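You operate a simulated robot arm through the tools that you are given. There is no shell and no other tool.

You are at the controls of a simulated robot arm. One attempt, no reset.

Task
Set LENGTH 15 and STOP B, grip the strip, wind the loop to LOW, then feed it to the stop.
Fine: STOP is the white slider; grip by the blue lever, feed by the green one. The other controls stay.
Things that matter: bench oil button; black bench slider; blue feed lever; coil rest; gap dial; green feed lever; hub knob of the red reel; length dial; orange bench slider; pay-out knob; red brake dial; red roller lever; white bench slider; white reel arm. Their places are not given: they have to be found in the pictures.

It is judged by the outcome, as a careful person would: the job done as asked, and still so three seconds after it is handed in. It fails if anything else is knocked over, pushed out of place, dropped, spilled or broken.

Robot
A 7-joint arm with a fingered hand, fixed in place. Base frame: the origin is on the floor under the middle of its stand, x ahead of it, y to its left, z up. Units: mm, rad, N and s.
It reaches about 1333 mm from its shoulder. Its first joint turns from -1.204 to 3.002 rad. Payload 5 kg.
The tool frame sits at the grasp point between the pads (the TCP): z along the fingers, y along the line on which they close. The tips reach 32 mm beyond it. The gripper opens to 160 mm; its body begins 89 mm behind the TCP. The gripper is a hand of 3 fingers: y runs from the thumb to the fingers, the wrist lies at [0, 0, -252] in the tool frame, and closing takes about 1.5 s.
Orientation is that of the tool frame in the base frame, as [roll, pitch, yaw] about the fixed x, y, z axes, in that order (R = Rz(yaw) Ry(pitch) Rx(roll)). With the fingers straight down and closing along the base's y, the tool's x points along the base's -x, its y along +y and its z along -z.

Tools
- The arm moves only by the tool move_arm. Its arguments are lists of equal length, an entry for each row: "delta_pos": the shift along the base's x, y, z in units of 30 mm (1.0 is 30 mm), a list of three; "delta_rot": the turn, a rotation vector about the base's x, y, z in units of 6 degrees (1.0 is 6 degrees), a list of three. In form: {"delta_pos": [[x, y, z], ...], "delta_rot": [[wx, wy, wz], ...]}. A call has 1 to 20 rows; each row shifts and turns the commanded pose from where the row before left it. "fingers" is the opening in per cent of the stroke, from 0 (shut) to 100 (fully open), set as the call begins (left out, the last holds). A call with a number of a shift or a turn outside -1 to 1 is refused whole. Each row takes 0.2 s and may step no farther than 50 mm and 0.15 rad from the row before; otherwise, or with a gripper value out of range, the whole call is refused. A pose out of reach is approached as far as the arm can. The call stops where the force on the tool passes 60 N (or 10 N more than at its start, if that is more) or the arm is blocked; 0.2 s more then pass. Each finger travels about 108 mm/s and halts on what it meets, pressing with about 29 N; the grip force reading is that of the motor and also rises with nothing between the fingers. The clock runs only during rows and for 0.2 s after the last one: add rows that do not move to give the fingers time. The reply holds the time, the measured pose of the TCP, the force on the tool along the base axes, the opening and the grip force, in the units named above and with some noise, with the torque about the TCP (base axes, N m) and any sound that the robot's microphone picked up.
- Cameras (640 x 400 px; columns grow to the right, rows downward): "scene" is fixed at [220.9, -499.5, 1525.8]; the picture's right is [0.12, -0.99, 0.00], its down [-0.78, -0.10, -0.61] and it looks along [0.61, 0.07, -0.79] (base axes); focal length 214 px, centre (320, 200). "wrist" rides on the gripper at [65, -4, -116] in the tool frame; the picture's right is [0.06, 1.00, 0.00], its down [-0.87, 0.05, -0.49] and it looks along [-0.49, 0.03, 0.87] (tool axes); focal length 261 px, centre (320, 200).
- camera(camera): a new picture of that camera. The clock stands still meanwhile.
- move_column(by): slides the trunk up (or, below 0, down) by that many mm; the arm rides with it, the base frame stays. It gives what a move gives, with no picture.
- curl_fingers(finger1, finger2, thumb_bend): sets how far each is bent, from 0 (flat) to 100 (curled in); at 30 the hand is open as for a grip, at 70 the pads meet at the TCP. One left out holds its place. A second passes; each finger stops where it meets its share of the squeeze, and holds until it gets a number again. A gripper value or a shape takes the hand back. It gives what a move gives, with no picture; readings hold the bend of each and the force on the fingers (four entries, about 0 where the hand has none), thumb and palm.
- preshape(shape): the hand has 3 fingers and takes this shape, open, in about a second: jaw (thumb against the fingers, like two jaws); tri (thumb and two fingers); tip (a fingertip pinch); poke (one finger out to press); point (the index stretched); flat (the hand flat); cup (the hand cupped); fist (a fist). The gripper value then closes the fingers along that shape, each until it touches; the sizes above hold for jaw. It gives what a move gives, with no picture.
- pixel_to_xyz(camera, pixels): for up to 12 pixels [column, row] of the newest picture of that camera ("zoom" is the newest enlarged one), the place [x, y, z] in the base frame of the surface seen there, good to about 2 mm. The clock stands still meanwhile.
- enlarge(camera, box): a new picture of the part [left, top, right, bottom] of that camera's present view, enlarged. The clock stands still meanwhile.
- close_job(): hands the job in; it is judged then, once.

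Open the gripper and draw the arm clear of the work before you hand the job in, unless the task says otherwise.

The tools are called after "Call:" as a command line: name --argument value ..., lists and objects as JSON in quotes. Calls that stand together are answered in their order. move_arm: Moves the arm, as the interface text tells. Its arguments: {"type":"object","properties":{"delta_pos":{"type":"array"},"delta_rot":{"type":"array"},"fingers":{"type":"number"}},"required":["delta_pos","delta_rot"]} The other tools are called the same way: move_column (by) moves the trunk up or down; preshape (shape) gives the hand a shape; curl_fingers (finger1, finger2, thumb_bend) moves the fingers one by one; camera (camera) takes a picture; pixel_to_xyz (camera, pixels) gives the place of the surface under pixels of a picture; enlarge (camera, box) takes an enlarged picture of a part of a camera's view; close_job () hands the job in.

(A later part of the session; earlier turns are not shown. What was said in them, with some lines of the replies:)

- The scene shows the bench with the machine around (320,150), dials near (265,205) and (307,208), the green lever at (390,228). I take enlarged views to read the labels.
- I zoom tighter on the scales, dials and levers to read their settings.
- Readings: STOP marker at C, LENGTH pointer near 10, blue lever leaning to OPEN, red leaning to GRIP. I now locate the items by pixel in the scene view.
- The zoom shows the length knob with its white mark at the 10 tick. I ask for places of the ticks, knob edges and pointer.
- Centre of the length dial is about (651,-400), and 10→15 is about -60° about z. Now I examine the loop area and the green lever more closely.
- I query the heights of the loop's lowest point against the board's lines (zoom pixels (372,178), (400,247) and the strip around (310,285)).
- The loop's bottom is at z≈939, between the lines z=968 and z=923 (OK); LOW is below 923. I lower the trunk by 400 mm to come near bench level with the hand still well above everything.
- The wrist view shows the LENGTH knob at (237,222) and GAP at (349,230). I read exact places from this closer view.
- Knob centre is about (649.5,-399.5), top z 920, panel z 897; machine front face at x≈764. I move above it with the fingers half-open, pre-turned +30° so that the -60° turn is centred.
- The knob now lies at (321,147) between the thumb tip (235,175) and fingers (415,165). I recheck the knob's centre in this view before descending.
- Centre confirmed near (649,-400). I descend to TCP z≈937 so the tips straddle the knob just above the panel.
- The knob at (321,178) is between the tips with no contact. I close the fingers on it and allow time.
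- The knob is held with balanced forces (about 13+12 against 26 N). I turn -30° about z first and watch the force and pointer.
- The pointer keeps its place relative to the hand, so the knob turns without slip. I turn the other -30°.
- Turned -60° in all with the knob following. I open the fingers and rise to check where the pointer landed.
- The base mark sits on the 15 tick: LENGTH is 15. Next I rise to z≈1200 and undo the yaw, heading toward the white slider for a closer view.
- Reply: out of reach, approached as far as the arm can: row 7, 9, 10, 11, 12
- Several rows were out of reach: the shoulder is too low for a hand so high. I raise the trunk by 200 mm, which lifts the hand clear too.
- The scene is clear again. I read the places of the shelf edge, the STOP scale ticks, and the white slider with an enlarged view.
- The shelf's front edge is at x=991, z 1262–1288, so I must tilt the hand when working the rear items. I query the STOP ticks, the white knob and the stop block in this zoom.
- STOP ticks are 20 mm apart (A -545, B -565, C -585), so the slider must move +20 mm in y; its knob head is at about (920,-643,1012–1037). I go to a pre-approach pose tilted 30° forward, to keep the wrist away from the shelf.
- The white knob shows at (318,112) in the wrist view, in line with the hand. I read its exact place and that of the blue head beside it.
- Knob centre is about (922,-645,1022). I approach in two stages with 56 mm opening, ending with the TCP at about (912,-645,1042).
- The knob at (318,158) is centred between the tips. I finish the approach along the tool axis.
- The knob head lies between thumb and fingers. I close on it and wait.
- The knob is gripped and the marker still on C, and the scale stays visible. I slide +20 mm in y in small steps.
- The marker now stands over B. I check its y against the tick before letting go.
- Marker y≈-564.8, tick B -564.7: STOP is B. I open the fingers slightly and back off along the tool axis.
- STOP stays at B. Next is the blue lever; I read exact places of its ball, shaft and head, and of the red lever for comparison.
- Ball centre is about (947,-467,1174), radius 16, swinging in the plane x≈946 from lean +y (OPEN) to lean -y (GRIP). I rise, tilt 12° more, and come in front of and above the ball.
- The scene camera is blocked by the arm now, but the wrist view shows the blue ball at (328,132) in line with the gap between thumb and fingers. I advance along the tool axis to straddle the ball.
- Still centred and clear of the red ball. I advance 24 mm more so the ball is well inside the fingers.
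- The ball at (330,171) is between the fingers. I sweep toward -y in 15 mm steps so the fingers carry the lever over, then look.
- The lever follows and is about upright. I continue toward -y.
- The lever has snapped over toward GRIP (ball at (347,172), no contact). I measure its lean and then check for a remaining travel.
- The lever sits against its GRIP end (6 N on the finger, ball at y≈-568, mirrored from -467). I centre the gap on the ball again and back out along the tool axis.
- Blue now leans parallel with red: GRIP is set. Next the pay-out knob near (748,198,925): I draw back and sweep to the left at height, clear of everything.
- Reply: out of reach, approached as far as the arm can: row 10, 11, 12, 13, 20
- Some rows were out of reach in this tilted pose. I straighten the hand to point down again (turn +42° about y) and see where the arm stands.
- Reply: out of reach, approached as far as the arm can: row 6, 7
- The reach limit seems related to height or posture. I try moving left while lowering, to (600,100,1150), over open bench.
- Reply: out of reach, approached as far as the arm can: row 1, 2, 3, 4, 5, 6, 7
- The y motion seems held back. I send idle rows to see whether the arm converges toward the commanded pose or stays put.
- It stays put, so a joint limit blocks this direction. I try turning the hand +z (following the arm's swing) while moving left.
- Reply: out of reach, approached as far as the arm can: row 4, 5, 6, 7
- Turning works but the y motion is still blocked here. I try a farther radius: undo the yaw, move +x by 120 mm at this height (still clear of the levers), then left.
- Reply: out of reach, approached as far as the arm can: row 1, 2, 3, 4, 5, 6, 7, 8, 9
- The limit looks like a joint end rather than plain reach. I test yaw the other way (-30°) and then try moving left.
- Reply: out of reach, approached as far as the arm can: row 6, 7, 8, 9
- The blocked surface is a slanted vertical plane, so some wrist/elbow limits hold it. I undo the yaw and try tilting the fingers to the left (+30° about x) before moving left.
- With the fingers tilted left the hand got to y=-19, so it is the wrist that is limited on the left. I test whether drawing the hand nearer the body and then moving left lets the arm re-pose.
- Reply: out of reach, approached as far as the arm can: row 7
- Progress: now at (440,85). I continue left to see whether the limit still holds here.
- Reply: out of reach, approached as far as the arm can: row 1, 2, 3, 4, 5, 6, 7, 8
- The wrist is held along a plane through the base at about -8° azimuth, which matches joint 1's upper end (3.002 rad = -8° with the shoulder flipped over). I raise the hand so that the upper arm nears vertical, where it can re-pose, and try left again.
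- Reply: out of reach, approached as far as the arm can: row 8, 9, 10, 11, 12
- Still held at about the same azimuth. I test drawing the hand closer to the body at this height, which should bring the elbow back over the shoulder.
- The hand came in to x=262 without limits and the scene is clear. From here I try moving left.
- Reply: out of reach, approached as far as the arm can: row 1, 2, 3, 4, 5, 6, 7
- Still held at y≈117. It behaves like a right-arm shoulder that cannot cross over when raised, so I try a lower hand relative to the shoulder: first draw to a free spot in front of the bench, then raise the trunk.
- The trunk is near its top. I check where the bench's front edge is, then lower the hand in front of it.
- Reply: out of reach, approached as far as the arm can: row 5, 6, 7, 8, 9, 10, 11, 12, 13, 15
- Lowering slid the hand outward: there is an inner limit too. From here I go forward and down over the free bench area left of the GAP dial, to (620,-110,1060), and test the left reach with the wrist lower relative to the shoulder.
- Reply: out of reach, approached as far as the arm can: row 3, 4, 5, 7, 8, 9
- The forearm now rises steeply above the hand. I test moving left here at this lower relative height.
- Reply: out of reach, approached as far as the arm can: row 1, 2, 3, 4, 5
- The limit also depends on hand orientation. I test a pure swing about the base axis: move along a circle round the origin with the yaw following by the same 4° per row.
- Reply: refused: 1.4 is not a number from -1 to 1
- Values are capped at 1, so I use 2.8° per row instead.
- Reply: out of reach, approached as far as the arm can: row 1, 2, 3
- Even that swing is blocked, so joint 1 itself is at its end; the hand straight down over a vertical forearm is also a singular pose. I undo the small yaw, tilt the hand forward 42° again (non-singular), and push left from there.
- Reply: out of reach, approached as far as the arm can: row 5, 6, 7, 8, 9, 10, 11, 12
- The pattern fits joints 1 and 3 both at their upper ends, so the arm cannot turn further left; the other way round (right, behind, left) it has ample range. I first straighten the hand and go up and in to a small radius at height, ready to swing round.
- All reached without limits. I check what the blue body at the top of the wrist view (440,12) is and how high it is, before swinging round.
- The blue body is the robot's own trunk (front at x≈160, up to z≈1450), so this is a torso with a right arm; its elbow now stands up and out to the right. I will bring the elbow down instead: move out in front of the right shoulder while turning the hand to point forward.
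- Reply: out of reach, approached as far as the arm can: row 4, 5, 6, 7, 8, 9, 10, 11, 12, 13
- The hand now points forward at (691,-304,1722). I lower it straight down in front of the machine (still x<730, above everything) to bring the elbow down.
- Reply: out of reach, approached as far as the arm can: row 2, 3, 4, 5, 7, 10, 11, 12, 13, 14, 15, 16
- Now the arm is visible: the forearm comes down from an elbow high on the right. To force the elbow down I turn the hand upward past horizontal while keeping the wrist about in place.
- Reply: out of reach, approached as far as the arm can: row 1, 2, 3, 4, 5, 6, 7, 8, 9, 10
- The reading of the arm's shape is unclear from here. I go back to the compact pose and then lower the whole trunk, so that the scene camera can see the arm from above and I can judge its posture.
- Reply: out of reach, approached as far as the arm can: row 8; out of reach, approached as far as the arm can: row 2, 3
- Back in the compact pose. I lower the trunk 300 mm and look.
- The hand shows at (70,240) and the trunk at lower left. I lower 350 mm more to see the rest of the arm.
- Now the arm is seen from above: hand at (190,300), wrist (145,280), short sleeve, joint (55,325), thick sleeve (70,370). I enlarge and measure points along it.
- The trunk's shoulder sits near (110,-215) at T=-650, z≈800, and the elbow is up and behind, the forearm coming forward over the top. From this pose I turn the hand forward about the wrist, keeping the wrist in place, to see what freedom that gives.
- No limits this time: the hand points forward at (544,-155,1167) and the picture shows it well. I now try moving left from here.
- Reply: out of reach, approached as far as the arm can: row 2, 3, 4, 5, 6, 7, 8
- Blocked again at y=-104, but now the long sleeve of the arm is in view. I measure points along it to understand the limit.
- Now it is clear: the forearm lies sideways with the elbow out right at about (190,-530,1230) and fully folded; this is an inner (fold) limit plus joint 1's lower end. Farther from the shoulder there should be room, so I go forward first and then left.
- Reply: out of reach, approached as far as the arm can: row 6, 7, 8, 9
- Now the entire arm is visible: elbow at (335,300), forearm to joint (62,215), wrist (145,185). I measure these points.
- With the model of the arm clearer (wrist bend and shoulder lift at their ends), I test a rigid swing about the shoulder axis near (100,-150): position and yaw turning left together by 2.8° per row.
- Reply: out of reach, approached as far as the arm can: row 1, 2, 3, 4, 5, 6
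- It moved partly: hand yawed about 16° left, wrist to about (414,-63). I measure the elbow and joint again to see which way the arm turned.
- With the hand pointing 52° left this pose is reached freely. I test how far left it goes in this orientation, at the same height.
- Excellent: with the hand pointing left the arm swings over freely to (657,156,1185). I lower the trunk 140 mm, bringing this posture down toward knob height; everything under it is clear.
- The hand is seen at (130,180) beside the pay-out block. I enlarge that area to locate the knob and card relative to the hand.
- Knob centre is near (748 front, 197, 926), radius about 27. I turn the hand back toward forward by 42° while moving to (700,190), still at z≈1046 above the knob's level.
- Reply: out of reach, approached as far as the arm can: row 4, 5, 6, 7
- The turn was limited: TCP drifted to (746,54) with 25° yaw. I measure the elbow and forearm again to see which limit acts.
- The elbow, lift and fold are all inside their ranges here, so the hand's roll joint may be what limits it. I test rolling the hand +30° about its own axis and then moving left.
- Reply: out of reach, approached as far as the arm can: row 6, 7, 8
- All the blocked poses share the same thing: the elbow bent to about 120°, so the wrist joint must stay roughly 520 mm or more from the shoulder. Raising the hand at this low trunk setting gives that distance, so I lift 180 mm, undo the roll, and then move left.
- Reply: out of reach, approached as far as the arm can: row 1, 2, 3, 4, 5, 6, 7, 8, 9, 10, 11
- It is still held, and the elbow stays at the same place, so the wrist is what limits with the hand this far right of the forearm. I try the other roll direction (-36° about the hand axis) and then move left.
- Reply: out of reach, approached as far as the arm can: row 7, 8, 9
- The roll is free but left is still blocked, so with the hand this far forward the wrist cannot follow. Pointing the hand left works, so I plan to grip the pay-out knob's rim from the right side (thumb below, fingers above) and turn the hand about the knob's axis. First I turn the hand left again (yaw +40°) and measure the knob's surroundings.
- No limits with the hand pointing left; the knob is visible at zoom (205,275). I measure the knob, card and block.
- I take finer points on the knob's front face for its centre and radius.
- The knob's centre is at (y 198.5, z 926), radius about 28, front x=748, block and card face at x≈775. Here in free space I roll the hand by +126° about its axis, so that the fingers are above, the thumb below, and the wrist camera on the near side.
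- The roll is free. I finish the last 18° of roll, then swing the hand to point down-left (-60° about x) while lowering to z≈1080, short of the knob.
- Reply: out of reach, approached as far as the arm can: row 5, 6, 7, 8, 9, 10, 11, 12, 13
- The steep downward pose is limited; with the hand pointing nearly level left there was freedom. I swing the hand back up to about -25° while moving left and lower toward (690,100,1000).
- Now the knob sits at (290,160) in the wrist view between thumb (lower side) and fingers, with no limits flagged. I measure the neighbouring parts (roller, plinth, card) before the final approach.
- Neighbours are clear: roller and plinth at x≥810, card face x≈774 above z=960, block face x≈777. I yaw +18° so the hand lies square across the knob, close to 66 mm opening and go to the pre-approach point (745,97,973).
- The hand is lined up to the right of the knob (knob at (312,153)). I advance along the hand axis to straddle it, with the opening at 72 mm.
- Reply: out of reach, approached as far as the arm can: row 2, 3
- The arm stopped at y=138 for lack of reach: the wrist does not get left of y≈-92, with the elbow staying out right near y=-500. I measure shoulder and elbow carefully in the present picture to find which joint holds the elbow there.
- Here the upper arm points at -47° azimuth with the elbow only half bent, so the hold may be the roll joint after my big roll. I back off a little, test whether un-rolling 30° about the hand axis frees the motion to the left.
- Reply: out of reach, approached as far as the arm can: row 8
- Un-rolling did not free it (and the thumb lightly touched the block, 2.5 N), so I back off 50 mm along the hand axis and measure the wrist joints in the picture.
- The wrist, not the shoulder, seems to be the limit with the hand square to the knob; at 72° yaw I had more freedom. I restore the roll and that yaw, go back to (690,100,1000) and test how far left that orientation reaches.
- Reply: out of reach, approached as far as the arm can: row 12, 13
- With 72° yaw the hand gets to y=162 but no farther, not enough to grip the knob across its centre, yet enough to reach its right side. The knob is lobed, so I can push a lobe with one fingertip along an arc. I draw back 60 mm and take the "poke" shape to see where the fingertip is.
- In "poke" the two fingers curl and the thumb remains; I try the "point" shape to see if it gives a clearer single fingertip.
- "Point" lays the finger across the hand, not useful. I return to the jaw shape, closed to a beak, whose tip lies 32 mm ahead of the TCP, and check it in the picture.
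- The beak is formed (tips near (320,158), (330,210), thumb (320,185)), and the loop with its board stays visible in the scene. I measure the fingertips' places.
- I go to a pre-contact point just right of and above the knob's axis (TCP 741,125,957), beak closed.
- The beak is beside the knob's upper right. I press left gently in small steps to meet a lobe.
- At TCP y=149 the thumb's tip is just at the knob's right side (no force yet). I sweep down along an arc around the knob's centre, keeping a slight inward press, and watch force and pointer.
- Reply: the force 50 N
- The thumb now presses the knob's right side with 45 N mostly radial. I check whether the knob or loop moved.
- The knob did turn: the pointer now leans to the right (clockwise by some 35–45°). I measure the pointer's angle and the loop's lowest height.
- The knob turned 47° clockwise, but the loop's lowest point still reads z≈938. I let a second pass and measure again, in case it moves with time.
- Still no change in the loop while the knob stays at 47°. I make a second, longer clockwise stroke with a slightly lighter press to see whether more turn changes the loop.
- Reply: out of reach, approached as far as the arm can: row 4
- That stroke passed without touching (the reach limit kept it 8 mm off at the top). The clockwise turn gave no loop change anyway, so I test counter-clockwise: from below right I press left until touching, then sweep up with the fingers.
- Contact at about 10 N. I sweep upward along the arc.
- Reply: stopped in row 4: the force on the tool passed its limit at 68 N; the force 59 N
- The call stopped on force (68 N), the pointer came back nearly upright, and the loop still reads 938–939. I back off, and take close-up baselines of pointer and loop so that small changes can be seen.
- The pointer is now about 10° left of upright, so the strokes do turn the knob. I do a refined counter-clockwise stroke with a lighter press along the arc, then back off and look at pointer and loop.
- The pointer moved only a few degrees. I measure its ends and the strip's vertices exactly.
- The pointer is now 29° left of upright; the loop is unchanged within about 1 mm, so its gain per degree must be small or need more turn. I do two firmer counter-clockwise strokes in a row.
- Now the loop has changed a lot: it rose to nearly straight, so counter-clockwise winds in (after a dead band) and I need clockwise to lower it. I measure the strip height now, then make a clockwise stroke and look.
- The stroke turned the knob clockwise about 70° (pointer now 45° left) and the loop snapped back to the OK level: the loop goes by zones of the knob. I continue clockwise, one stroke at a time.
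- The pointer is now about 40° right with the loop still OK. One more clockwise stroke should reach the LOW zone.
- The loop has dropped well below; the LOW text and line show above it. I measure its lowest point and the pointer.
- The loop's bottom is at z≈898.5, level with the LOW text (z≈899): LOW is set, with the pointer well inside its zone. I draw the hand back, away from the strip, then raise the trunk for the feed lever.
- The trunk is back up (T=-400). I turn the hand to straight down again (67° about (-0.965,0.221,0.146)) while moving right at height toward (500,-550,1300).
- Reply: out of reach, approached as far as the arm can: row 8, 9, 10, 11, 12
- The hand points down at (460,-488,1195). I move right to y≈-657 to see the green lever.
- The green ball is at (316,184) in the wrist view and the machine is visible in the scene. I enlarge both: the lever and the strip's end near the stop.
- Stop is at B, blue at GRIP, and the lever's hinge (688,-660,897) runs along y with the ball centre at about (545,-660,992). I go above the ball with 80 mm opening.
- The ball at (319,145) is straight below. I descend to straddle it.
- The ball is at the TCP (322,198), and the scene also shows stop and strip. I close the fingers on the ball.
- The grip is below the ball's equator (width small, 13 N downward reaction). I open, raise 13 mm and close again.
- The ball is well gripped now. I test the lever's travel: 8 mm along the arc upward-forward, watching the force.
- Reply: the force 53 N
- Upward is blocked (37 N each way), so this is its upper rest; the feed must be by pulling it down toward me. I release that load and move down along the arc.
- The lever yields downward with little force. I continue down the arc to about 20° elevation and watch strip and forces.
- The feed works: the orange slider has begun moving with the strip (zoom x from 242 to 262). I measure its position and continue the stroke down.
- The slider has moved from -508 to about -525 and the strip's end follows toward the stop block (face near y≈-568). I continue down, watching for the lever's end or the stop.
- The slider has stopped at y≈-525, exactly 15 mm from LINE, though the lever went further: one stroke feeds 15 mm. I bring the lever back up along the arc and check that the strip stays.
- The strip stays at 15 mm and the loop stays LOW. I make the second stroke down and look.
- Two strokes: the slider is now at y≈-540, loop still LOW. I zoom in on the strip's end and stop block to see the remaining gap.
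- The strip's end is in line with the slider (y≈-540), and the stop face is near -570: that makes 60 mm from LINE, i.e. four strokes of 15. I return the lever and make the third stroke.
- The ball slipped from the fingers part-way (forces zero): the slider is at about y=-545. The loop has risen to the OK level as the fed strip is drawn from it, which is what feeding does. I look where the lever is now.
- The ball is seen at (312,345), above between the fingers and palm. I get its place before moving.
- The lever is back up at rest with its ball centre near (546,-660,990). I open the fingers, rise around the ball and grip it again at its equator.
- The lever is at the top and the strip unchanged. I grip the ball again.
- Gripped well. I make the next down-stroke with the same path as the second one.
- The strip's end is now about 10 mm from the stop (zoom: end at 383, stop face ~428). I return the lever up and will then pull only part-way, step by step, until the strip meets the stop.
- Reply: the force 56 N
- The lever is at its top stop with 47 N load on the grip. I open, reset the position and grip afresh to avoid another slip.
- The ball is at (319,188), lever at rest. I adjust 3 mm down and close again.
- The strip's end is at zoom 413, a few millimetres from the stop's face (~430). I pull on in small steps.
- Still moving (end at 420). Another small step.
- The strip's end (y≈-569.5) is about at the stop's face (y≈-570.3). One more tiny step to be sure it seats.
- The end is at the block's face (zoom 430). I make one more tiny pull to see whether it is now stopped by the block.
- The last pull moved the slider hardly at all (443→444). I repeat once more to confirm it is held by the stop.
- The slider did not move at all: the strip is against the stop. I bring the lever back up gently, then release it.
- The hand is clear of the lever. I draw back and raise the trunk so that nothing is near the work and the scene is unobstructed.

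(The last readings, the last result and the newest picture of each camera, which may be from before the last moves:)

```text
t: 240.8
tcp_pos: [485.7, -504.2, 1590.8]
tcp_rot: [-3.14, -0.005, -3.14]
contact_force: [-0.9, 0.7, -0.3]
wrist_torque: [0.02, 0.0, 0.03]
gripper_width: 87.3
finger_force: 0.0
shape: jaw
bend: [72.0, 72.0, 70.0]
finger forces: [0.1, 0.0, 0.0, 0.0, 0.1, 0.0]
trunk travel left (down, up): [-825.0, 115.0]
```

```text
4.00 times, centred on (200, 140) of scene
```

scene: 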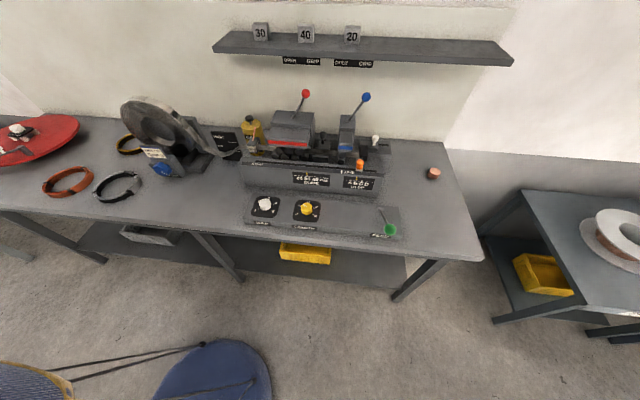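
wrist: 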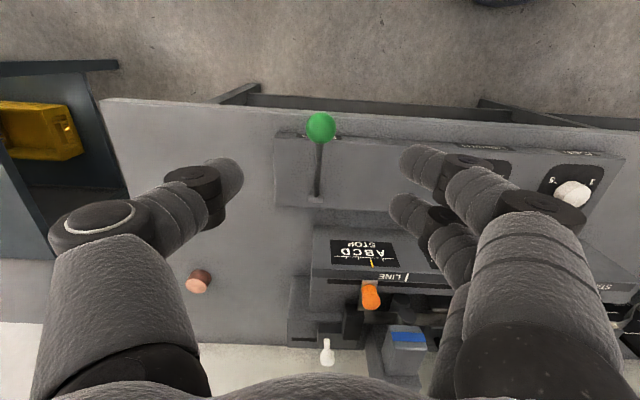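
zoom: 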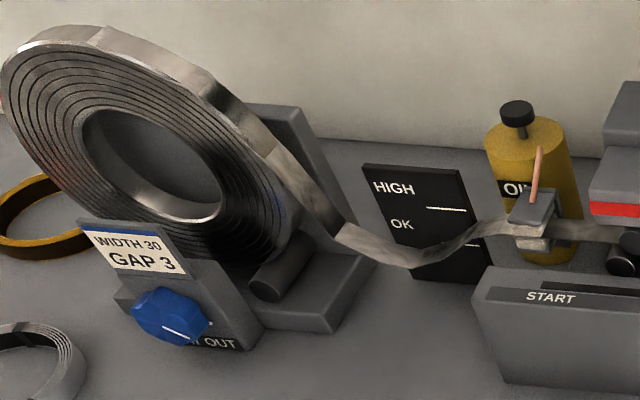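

All settings read right: LENGTH 15, GAP 3, GUIDE 30, STOP B, both levers at GRIP, the strip against the stop, the feed lever back at rest; the loop rose to OK only because the fed strip came out of it. I open the hand fully, draw back a little and let time pass to confirm it is stable.

Call:
move_arm --delta_pos '[[-0.5, 0.5, 0], [-0.3, 0.8, 0], [0, 0.8, 0], [0, 0.8, 0], [0, 0.8, 0], [0, 0, 0], [0, 0, 0], [0, 0, 0], [0, 0, 0], [0, 0, 0], [0, 0, 0], [0, 0, 0], [0, 0, 0], [0, 0, 0], [0, 0, 0]]' --delta_rot '[[0, 0, 0], [0, 0, 0], [0, 0, 0], [0, 0, 0], [0, 0, 0], [0, 0, 0], [0, 0, 0], [0, 0, 0], [0, 0, 0], [0, 0, 0], [0, 0, 0], [0, 0, 0], [0, 0, 0], [0, 0, 0], [0, 0, 0]]' --fingers 100

Call:
enlarge --camera "scene" --box '[320, 130, 385, 195]'

Call:
enlarge --camera "scene" --box '[290, 192, 325, 216]'

```text
t: 244.0
tcp_pos: [461.5, -393.7, 1590.7]
tcp_rot: [-3.137, -0.004, -3.14]
contact_force: [-1.2, -0.1, 0.5]
wrist_torque: [0.0, -0.03, -0.02]
gripper_width: 159.9
finger_force: 0.0
shape: jaw
bend: [30.0, 30.0, 30.0]
finger forces: [0.0, 0.1, 0.0, 0.1, 0.1, 0.0]
trunk travel left (down, up): [-825.0, 115.0]
```

```text
6.15 times, centred on (352, 162) of scene
```

zoom: 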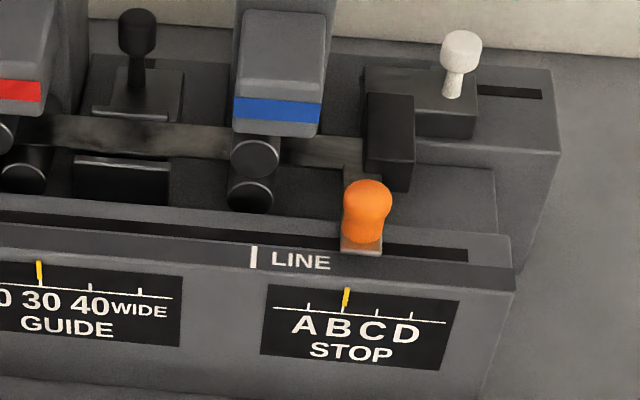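

```text
16.00 times, centred on (308, 204) of scene
```

zoom: 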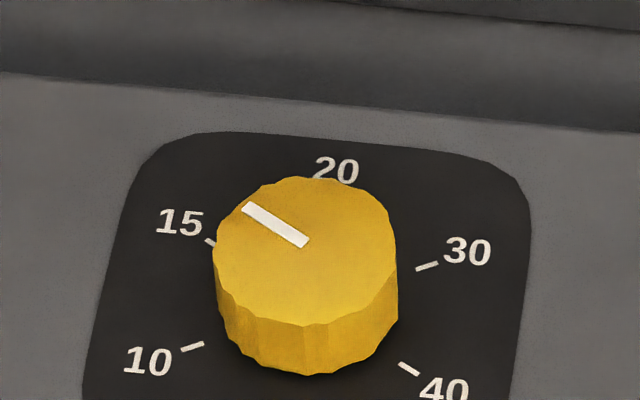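

Nothing has moved: the strip touches the stop at B, LENGTH reads 15, GRIP holds, the hand is open and well clear. I hand the job in.

Call:
close_job

```text
The job is handed in.
```

I did all the steps in order and handed the job in. The loop ended at OK rather than LOW, and I haven't seen a verdict on the job.

| Item | State when handed in |
|---|---|
| LENGTH | 15, pointer on the tick |
| STOP | B, marker on the tick |
| Blue lever | GRIP |
| Strip | Against the stop, about 60 mm past LINE; further pulls on the green lever no longer moved it |
| Loop | LOW when feeding began; rose to OK as the fed strip was drawn from it |
| Green lever | Back up at rest |
| GAP, GUIDE, red lever | Unchanged (3, 30, GRIP) |

- **Loop at OK:** I took the order "wind to LOW, then feed" to mean LOW was wanted before feeding, so I did not rewind it afterwards.
- **Pay-out knob:** I could not get a grip on it, so I turned it by pushing its lobes with closed fingers. My first try at direction was wrong and briefly wound the loop to HIGH before I turned it to LOW.
- **Feeding:** The ball of the green lever slipped from the fingers once, partway through a stroke. It took three full strokes and two partial ones to reach the stop, instead of four full ones.
- **Orange slider:** It moved along with the strip as it fed; I did not push it.

I saw nothing knocked over or out of place. The hand is open and clear of the bench.
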